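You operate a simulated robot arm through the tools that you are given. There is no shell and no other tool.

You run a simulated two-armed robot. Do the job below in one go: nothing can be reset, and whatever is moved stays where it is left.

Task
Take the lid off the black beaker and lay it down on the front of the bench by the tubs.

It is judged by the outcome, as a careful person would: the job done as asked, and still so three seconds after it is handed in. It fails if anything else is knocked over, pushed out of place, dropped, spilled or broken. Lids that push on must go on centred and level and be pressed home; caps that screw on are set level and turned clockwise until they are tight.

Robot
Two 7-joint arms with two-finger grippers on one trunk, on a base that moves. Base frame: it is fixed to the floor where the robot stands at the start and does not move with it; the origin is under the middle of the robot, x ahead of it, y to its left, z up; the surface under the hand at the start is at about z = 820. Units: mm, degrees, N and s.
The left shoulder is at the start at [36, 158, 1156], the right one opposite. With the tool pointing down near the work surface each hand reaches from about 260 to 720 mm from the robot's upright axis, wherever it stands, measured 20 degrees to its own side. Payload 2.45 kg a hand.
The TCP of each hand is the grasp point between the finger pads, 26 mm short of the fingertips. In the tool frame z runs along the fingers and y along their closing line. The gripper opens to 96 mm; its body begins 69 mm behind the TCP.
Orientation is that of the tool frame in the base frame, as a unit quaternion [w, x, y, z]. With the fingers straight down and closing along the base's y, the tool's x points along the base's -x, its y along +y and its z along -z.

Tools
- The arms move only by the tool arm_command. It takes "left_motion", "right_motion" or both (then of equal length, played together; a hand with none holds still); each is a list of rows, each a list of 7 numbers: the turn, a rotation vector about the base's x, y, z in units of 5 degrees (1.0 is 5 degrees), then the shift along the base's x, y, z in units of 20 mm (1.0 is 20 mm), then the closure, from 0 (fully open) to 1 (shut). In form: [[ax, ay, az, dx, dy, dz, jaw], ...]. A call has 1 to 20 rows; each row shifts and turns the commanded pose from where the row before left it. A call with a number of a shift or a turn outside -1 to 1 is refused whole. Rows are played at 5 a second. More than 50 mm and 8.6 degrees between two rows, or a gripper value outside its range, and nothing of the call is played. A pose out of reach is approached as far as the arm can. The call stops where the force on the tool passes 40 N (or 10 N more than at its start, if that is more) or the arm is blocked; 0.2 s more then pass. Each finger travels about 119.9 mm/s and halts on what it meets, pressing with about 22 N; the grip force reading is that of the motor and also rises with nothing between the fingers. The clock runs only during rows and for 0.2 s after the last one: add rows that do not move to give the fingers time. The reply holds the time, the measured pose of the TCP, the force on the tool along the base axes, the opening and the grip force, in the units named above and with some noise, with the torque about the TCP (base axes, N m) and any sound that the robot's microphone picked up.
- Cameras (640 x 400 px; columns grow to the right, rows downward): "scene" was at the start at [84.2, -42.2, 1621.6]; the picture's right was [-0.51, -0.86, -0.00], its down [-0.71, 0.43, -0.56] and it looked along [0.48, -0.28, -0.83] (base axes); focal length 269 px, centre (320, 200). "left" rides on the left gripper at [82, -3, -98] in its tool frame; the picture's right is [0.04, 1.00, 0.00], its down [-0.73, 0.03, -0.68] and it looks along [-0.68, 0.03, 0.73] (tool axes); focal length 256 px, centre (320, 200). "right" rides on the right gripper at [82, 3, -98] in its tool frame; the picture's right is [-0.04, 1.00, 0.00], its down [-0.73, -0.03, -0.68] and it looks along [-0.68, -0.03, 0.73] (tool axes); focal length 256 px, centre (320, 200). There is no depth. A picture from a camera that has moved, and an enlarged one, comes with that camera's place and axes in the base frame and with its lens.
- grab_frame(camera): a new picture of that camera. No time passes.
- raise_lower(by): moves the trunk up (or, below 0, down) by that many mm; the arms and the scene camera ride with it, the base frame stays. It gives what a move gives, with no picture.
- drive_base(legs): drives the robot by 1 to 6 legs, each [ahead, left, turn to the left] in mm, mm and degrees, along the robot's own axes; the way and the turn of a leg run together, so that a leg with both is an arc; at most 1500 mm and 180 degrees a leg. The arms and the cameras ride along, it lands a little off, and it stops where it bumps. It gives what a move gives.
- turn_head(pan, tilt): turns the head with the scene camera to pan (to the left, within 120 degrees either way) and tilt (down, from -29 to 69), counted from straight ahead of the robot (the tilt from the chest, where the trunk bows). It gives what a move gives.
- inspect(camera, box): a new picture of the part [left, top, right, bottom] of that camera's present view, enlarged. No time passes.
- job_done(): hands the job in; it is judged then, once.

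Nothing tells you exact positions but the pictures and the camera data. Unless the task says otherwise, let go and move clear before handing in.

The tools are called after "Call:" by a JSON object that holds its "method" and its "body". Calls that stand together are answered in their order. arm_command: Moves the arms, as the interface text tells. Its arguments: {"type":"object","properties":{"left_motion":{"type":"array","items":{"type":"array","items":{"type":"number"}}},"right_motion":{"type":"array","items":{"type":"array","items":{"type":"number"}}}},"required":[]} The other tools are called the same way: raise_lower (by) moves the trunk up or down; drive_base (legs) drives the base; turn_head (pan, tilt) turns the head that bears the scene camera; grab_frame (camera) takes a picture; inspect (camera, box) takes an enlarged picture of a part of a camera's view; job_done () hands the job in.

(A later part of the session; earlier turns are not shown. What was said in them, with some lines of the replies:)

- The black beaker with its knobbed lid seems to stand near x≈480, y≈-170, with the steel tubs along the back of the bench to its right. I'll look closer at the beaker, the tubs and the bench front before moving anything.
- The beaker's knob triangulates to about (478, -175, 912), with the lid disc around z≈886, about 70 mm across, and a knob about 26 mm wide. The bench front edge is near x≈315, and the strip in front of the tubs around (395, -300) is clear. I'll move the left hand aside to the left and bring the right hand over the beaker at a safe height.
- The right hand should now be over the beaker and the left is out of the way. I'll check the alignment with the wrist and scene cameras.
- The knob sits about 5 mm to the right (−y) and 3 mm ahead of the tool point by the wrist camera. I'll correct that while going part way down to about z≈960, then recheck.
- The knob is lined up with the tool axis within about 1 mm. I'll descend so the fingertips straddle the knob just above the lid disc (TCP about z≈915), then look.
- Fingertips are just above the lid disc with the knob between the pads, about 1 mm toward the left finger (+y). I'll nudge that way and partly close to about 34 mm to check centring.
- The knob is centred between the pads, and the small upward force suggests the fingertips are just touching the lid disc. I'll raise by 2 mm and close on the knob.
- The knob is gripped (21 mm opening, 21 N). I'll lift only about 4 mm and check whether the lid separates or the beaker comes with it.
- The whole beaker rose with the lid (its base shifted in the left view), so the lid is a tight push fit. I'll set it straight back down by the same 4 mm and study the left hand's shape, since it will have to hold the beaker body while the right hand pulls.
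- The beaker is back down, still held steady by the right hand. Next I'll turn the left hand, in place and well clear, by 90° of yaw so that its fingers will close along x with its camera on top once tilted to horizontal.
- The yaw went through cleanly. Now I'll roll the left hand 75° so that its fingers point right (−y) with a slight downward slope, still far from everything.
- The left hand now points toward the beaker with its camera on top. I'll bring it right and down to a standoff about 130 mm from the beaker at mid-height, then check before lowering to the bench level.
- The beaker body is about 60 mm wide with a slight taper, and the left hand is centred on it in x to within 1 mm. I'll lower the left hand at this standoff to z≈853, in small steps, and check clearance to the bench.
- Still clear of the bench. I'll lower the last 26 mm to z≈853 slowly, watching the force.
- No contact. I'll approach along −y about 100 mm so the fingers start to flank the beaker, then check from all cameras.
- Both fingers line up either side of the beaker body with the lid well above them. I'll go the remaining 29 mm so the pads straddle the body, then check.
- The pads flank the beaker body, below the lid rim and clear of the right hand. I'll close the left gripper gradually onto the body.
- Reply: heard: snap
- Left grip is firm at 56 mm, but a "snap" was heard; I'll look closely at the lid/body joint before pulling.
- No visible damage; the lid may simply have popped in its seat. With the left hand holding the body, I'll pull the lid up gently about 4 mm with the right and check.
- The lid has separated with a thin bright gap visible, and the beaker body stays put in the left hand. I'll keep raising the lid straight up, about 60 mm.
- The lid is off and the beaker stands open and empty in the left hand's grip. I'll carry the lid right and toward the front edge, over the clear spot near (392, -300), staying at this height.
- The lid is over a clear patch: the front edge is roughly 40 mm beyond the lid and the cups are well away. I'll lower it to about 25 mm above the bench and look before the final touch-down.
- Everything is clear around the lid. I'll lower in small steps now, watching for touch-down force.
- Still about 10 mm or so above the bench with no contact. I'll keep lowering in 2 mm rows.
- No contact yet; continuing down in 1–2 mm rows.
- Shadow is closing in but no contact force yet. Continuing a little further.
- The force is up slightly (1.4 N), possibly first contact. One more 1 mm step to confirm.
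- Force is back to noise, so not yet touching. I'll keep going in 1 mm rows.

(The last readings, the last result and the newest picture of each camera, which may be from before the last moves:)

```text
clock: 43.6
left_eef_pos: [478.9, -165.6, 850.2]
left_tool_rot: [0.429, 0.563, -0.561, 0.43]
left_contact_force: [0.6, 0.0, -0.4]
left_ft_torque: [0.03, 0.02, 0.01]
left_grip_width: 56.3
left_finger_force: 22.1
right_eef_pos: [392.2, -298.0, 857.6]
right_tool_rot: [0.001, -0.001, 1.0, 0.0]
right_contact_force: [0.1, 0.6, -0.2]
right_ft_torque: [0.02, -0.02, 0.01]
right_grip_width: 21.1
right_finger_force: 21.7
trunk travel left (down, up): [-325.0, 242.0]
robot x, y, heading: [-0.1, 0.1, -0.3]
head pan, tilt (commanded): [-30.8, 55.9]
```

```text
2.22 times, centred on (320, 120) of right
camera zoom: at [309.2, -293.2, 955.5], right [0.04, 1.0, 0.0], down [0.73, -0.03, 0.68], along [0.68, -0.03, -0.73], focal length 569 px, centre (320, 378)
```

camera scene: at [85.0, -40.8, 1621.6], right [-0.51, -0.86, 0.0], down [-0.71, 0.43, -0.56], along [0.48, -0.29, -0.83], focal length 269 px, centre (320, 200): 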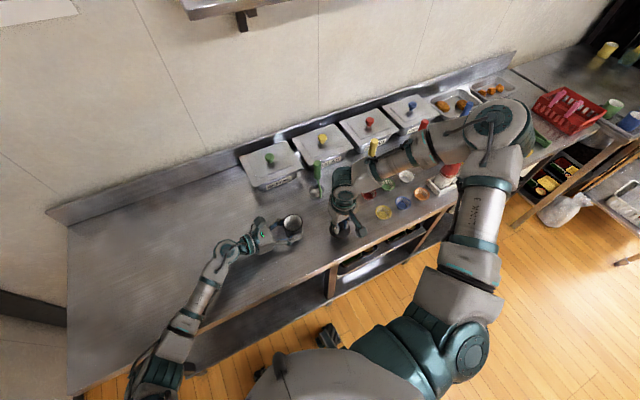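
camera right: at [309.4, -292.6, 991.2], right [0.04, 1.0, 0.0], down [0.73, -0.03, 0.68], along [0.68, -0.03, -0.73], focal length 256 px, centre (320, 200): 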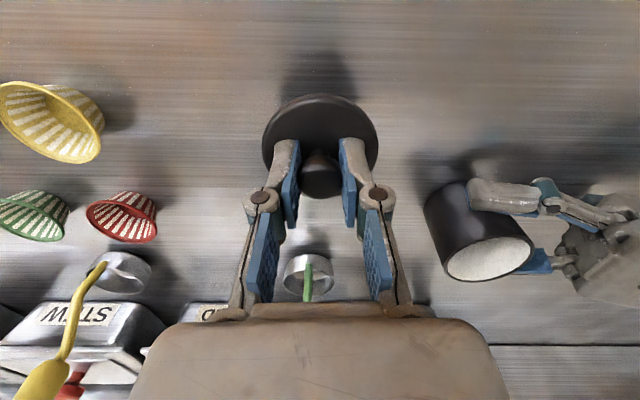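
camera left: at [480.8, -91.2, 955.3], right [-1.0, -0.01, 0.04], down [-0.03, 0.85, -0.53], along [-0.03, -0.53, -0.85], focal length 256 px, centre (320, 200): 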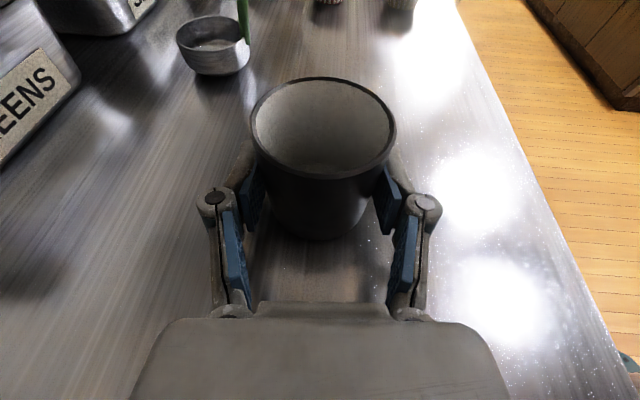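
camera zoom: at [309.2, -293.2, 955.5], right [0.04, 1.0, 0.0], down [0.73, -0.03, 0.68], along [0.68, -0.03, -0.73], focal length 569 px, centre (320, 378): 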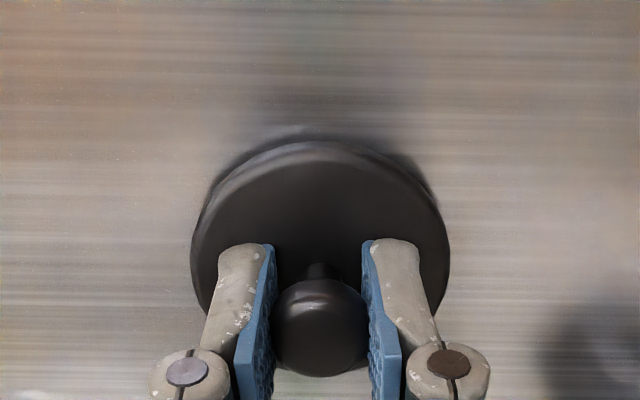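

Call:
{"method": "arm_command", "body": {"right_motion": [[0, 0, 0, 0, 0, -0.05, 1], [0, 0, 0, 0, 0, -0.05, 1], [0, 0, 0, 0, 0, 0, 1]]}}

Call:
{"method": "inspect", "body": {"camera": "right", "box": [240, 30, 400, 210]}}

```text
clock: 44.4
left_eef_pos: [478.7, -163.8, 851.2]
left_tool_rot: [0.429, 0.562, -0.561, 0.43]
left_contact_force: [-0.4, 0.4, 0.2]
left_ft_torque: [-0.01, -0.02, 0.03]
left_grip_width: 56.3
left_finger_force: 21.8
right_eef_pos: [393.2, -299.2, 854.0]
right_tool_rot: [0.0, 0.0, 1.0, 0.0]
right_contact_force: [0.1, 0.1, -1.2]
right_ft_torque: [0.02, 0.0, 0.02]
right_grip_width: 21.5
right_finger_force: 21.9
trunk travel left (down, up): [-325.0, 242.0]
robot x, y, heading: [6.7, 3.7, 0.1]
head pan, tilt (commanded): [-30.8, 55.9]
```

```text
2.22 times, centred on (320, 120) of right
camera zoom: at [309.8, -293.3, 952.9], right [0.04, 1.0, 0.0], down [0.73, -0.03, 0.68], along [0.68, -0.03, -0.73], focal length 569 px, centre (320, 378)
```

zoom: 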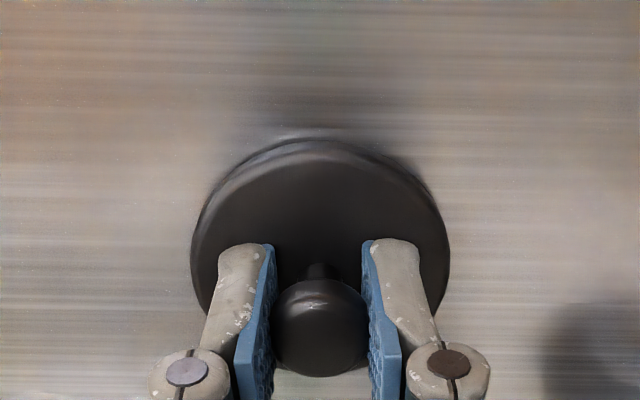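

Call:
{"method": "arm_command", "body": {"right_motion": [[0, 0, 0, 0, 0, -0.05, 1], [0, 0, 0, 0, 0, -0.05, 1], [0, 0, 0, 0, 0, 0, 1]]}}

Call:
{"method": "inspect", "body": {"camera": "right", "box": [240, 30, 400, 210]}}

```text
clock: 45.2
left_eef_pos: [478.5, -164.6, 852.2]
left_tool_rot: [0.43, 0.562, -0.561, 0.43]
left_contact_force: [0.0, 0.2, 0.0]
left_ft_torque: [0.01, -0.01, -0.02]
left_grip_width: 56.3
left_finger_force: 21.6
right_eef_pos: [392.3, -298.1, 853.6]
right_tool_rot: [0.002, 0.0, 1.0, -0.001]
right_contact_force: [0.3, -2.3, 11.3]
right_ft_torque: [-0.02, 0.06, -0.02]
right_grip_width: 20.9
right_finger_force: 22.3
trunk travel left (down, up): [-325.0, 242.0]
robot x, y, heading: [2.3, 0.2, 0.1]
head pan, tilt (commanded): [-30.8, 55.9]
```

```text
2.22 times, centred on (320, 120) of right
camera zoom: at [309.4, -292.9, 951.2], right [0.04, 1.0, 0.0], down [0.73, -0.03, 0.68], along [0.68, -0.03, -0.73], focal length 569 px, centre (320, 378)
```

zoom: 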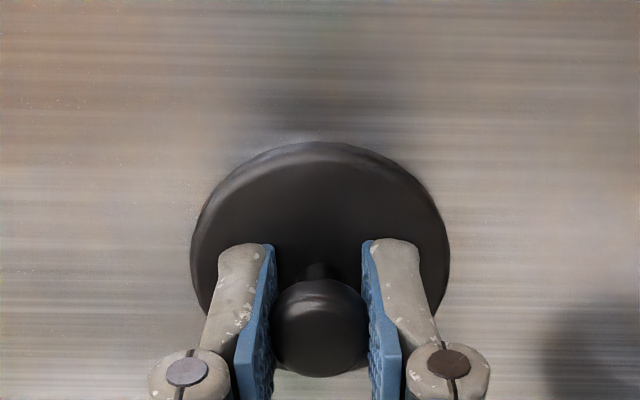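

Touch-down: 11 N upward, with the lid flat on the bench. I'll ease off slightly and open the right fingers.

Call:
{"method": "arm_command", "body": {"right_motion": [[0, 0, 0, 0, 0, 0.03, 1], [0, 0, 0, 0, 0, 0, 0.9], [0, 0, 0, 0, 0, 0, 0.75], [0, 0, 0, 0, 0, 0, 0.7], [0, 0, 0, 0, 0, 0, 0.6], [0, 0, 0, 0, 0, 0, 0.5], [0, 0, 0, 0, 0, 0, 0.4], [0, 0, 0, 0, 0, 0, 0.4]]}}

Call:
{"method": "inspect", "body": {"camera": "right", "box": [240, 30, 400, 210]}}

Call:
{"method": "inspect", "body": {"camera": "scene", "box": [320, 200, 380, 250]}}

```text
clock: 47.0
left_eef_pos: [478.9, -164.6, 850.9]
left_tool_rot: [0.429, 0.563, -0.561, 0.43]
left_contact_force: [0.5, -0.5, 0.1]
left_ft_torque: [0.02, 0.02, -0.01]
left_grip_width: 56.4
left_finger_force: 21.8
right_eef_pos: [393.5, -297.6, 852.6]
right_tool_rot: [0.001, 0.0, 1.0, 0.0]
right_contact_force: [-0.5, 0.5, 1.2]
right_ft_torque: [0.02, 0.0, 0.02]
right_grip_width: 57.4
right_finger_force: 0.0
trunk travel left (down, up): [-325.0, 242.0]
robot x, y, heading: [1.6, 0.3, -0.1]
head pan, tilt (commanded): [-30.8, 55.9]
```

```text
2.22 times, centred on (320, 120) of right
camera zoom: at [309.2, -293.1, 951.2], right [0.04, 1.0, 0.0], down [0.73, -0.03, 0.68], along [0.68, -0.03, -0.73], focal length 569 px, centre (320, 378)
```

zoom: 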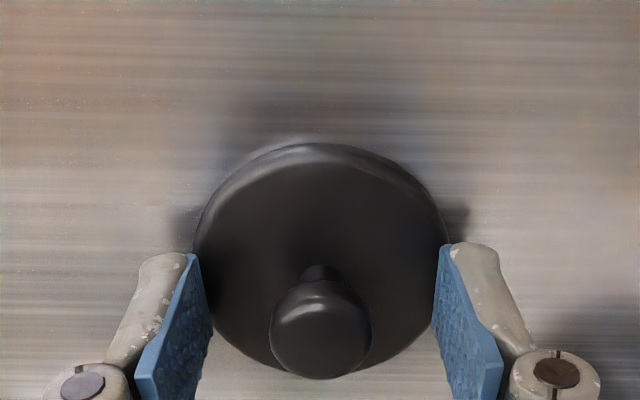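

```text
8.00 times, centred on (350, 225) of scene
camera zoom: at [85.0, -40.8, 1621.6], right [-0.51, -0.86, 0.0], down [-0.71, 0.43, -0.56], along [0.48, -0.29, -0.83], focal length 2155 px, centre (80, 0)
```

zoom: 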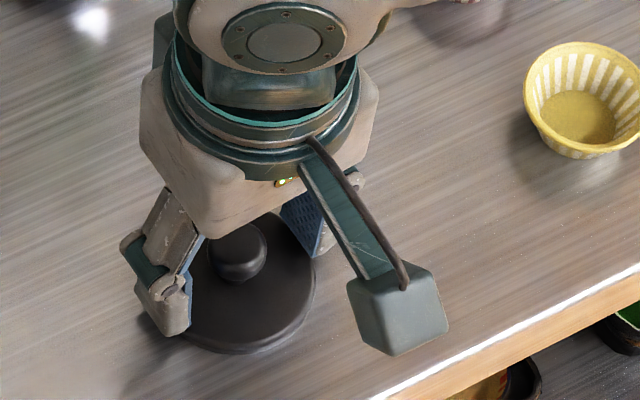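

The lid is lying level on the bench and released. I'll raise the right hand straight up and clear.

Call:
{"method": "arm_command", "body": {"right_motion": [[0, 0, 0, 0, 0, 0.2, 0.4], [0, 0, 0, 0, 0, 0.4, 0.4], [0, 0, 0, 0, 0, 0.6, 0.4], [0, 0, 0, 0, 0, 0.9, 0.4], [0, 0, 0, 0, 0, 1, 0.4], [0, 0, 0, 0, 0, 1, 0.3], [0, 0, 0, 0, 0, 1, 0.2], [0, 0, 0, 0, 0, 1, 0.1], [0, 0, 0, 0, 0, 1, 0], [0, 0, 0, 0, 0, 1, 0], [0, 0, 0, 0, 0, 1, 0], [0, 0, 0, 0, 0, 0.8, 0], [0, 0, 0, 0, 0, 0.5, 0], [0, 0, 0, 0, 0, 0, 0]]}}

Call:
{"method": "grab_frame", "body": {"camera": "right"}}

Call:
{"method": "inspect", "body": {"camera": "scene", "box": [250, 150, 400, 260]}}

Call:
{"method": "inspect", "body": {"camera": "left", "box": [180, 40, 460, 260]}}

```text
clock: 50.0
left_eef_pos: [478.0, -164.2, 851.8]
left_tool_rot: [0.43, 0.562, -0.561, 0.429]
left_contact_force: [0.8, 0.1, -0.1]
left_ft_torque: [0.01, 0.03, 0.01]
left_grip_width: 56.2
left_finger_force: 21.6
right_eef_pos: [394.3, -298.1, 1060.6]
right_tool_rot: [0.0, 0.0, 1.0, 0.0]
right_contact_force: [0.0, -0.7, 0.0]
right_ft_torque: [-0.04, 0.01, -0.01]
right_grip_width: 96.1
right_finger_force: 0.1
trunk travel left (down, up): [-325.0, 242.0]
robot x, y, heading: [-1.1, 0.7, -0.1]
head pan, tilt (commanded): [-30.8, 55.9]
```

```text
taken
camera right: at [309.4, -293.6, 1159.5], right [0.04, 1.0, 0.0], down [0.73, -0.03, 0.68], along [0.68, -0.03, -0.73], focal length 256 px, centre (320, 200)
```

right: 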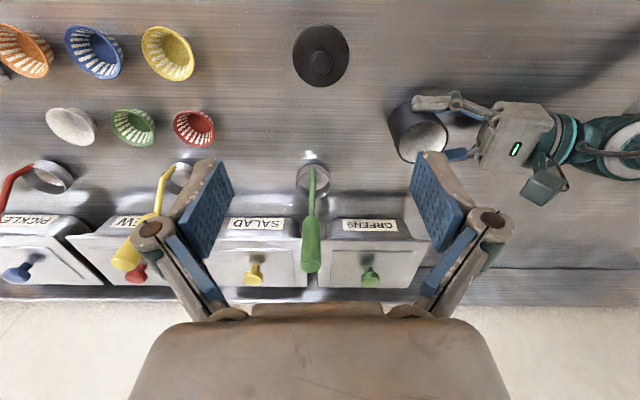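

```text
3.64 times, centred on (325, 205) of scene
camera zoom: at [84.6, -40.9, 1621.6], right [-0.51, -0.86, 0.0], down [-0.71, 0.43, -0.56], along [0.48, -0.29, -0.83], focal length 980 px, centre (302, 182)
```

zoom: 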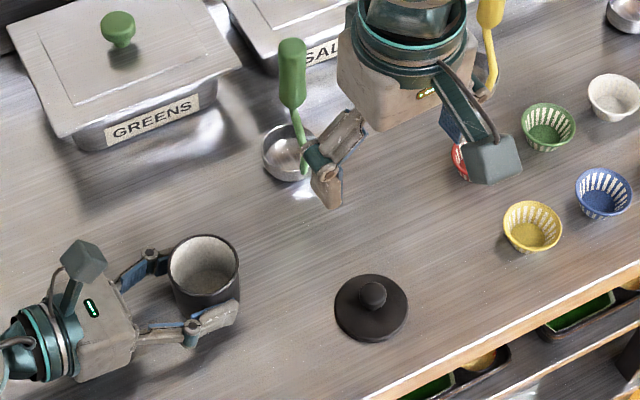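

```text
1.82 times, centred on (320, 150) of left
camera zoom: at [480.9, -91.3, 955.2], right [-1.0, -0.01, 0.04], down [-0.03, 0.85, -0.53], along [-0.03, -0.53, -0.85], focal length 465 px, centre (320, 291)
```

zoom: 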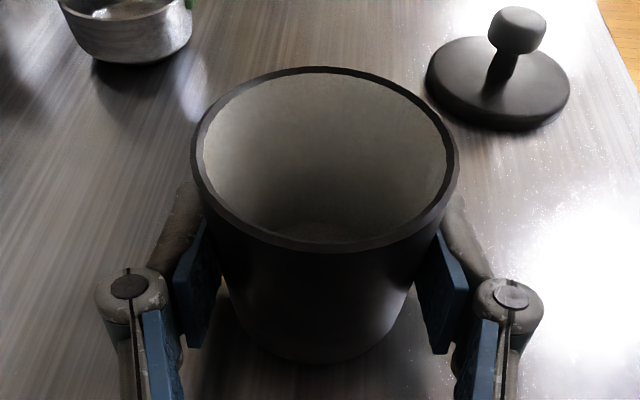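

The lid sits level at the bench front and nothing else was disturbed. Now I'll release the beaker with the left hand by opening slowly.

Call:
{"method": "arm_command", "body": {"left_motion": [[0, 0, 0, 0, 0, 0, 0.42], [0, 0, 0, 0, 0, 0, 0.4], [0, 0, 0, 0, 0, 0, 0.38], [0, 0, 0, 0, 0, 0, 0.35], [0, 0, 0, 0, 0, 0, 0.3], [0, 0, 0, 0, 0, 0, 0.2], [0, 0, 0, 0, 0, 0, 0.1], [0, 0, 0, 0, 0, 0, 0], [0, 0, 0, 0, 0, 0, 0]]}}

Call:
{"method": "inspect", "body": {"camera": "left", "box": [180, 40, 460, 260]}}

Call:
{"method": "inspect", "body": {"camera": "scene", "box": [220, 180, 360, 280]}}

Call:
{"method": "grab_frame", "body": {"camera": "right"}}

```text
clock: 52.0
left_eef_pos: [477.4, -164.5, 851.2]
left_tool_rot: [0.43, 0.562, -0.561, 0.429]
left_contact_force: [0.2, 0.4, 0.0]
left_ft_torque: [0.03, -0.01, -0.01]
left_grip_width: 96.1
left_finger_force: 0.1
right_eef_pos: [392.2, -298.6, 1061.7]
right_tool_rot: [0.001, 0.0, 1.0, 0.0]
right_contact_force: [0.2, 0.1, -0.5]
right_ft_torque: [-0.05, 0.0, 0.0]
right_grip_width: 96.1
right_finger_force: 0.1
trunk travel left (down, up): [-325.0, 242.0]
robot x, y, heading: [-0.0, -1.5, -0.1]
head pan, tilt (commanded): [-30.8, 55.9]
```

```text
1.82 times, centred on (320, 150) of left
camera zoom: at [480.8, -91.2, 955.3], right [-1.0, -0.01, 0.04], down [-0.03, 0.85, -0.53], along [-0.03, -0.53, -0.85], focal length 465 px, centre (320, 291)
```

zoom: 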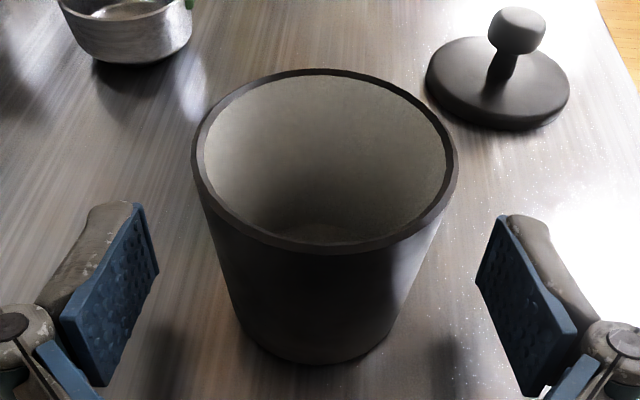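

```text
4.00 times, centred on (290, 230) of scene
camera zoom: at [84.5, -40.8, 1621.7], right [-0.51, -0.86, 0.0], down [-0.71, 0.43, -0.56], along [0.48, -0.29, -0.83], focal length 1078 px, centre (440, 80)
```

zoom: 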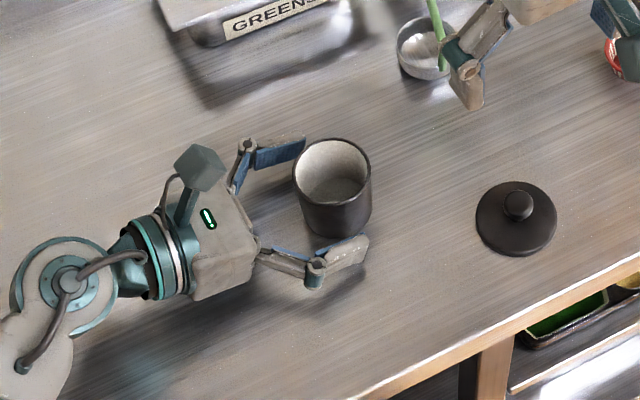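

```text
taken
camera right: at [309.3, -293.6, 1159.3], right [0.04, 1.0, 0.0], down [0.73, -0.03, 0.68], along [0.68, -0.03, -0.73], focal length 256 px, centre (320, 200)
```

right: 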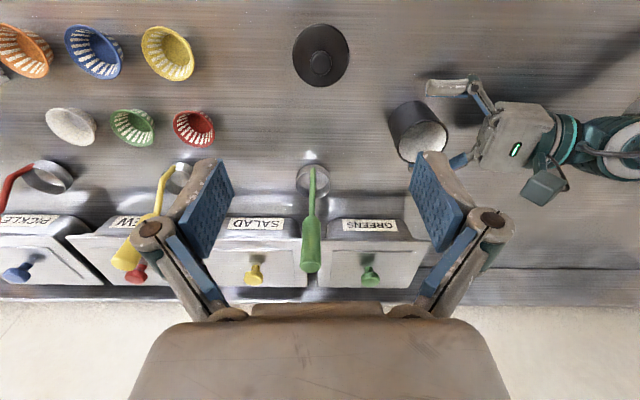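

The beaker stands upright and is free of both fingers. I'll back the left hand straight out along +y, then up and clear.

Call:
{"method": "arm_command", "body": {"left_motion": [[0, 0, 0, 0, 0.4, 0, 0], [0, 0, 0, 0, 0.6, 0, 0], [0, 0, 0, 0, 0.8, 0, 0], [0, 0, 0, 0, 0.9, 0, 0], [0, 0, 0, 0, 0.9, 0, 0], [0, 0, 0, 0, 0.9, 0, 0], [0, 0, 0, 0, 0.9, 0, 0], [0, 0, 0, 0, 0.9, 0.3, 0], [0, 0, 0, 0, 0.8, 0.8, 0], [0, 0, 0, 0, 0.8, 0.9, 0], [0, 0, 0, 0, 0.8, 0.9, 0], [0, 0, 0, 0, 0.8, 0.9, 0], [0, 0, 0, 0, 0.8, 0.9, 0], [0, 0, 0, 0, 0.8, 0.9, 0], [0, 0, 0, 0, 0.6, 0.9, 0], [0, 0, 0, 0, 0, 0.6, 0], [0, 0, 0, 0, 0, 0, 0], [0, 0, 0, 0, 0, 0, 0]]}}

Call:
{"method": "grab_frame", "body": {"camera": "scene"}}

Call:
{"method": "inspect", "body": {"camera": "scene", "box": [240, 150, 400, 260]}}

Call:
{"method": "grab_frame", "body": {"camera": "right"}}

Call:
{"method": "grab_frame", "body": {"camera": "left"}}

```text
clock: 55.8
left_eef_pos: [479.2, 73.2, 994.6]
left_tool_rot: [0.43, 0.562, -0.562, 0.429]
left_contact_force: [-1.2, 0.3, -0.5]
left_ft_torque: [0.01, 0.02, 0.03]
left_grip_width: 96.0
left_finger_force: 0.0
right_eef_pos: [392.4, -298.6, 1061.2]
right_tool_rot: [0.0, 0.0, 1.0, -0.001]
right_contact_force: [0.1, 0.8, 0.4]
right_ft_torque: [-0.04, 0.0, -0.05]
right_grip_width: 96.0
right_finger_force: 0.1
trunk travel left (down, up): [-325.0, 242.0]
robot x, y, heading: [-3.3, -4.7, -0.0]
head pan, tilt (commanded): [-30.8, 55.9]
```

```text
taken
camera scene: at [84.2, -38.3, 1621.7], right [-0.51, -0.86, 0.0], down [-0.71, 0.42, -0.56], along [0.48, -0.29, -0.83], focal length 269 px, centre (320, 200)
```

scene: 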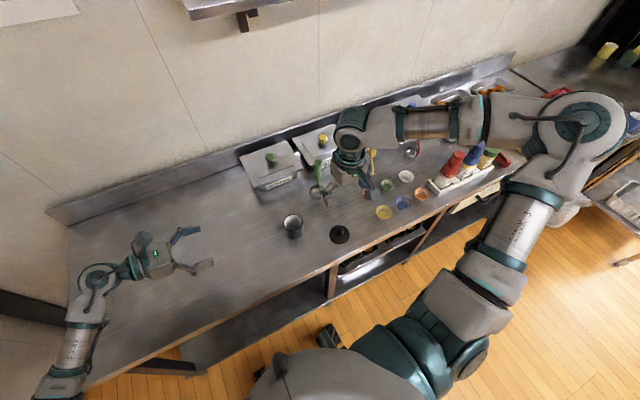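

```text
3.64 times, centred on (320, 205) of scene
camera zoom: at [84.2, -38.3, 1621.7], right [-0.51, -0.86, 0.0], down [-0.71, 0.42, -0.56], along [0.48, -0.29, -0.83], focal length 980 px, centre (320, 182)
```

zoom: 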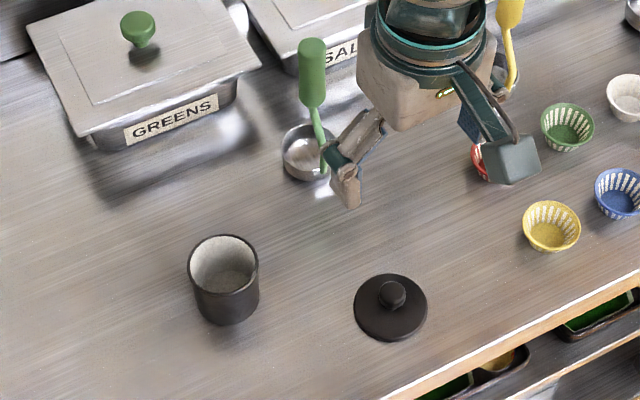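

```text
taken
camera right: at [309.3, -292.9, 1159.4], right [0.04, 1.0, 0.0], down [0.73, -0.03, 0.68], along [0.68, -0.03, -0.73], focal length 256 px, centre (320, 200)
```

right: 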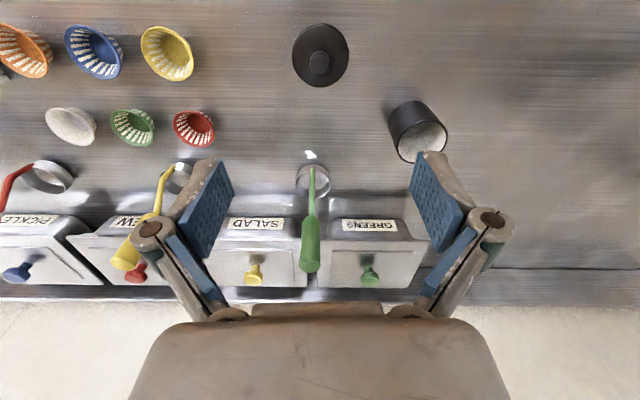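

```text
taken
camera left: at [481.0, 144.8, 1098.0], right [-1.0, -0.01, 0.04], down [-0.03, 0.85, -0.53], along [-0.03, -0.53, -0.85], focal length 256 px, centre (320, 200)
```

left: 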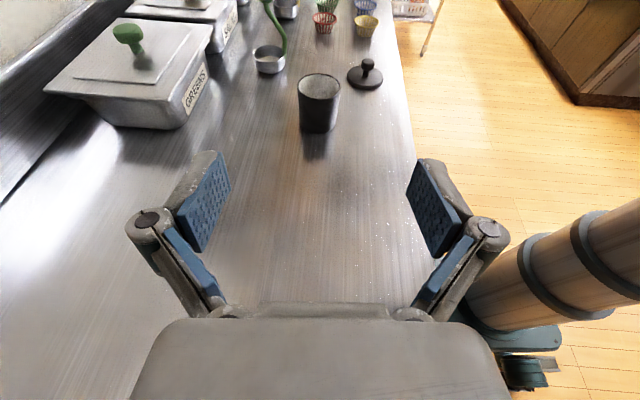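

The lid lies flat at the front of the bench in front of the tubs. The open beaker stands upright where it was, everything else is undisturbed, and both hands are clear, so I'm handing the job in.

Call:
{"method": "job_done", "body": {}}

```text
The job is handed in.
```

The lid is off the black beaker. It lies flat, knob up, at the front of the bench in front of the GREENS and SALAD tubs.

- **Lid:** it was a tight push fit. On the first light pull, the whole beaker rose about 4 mm with it, and I set it straight back down. I then held the beaker body with the left hand and lifted the lid off with the right.
- **Snap:** a snap sounded as the left hand closed on the body. I saw no damage, and the lid came away freely after that, so it was most likely the lid letting go.
- **Beaker:** it stands upright and open where it was, and it looked empty inside.
- **Rest of the bench:** nothing else was touched or looked out of place in the last pictures. Both hands had let go and moved clear before I handed in.
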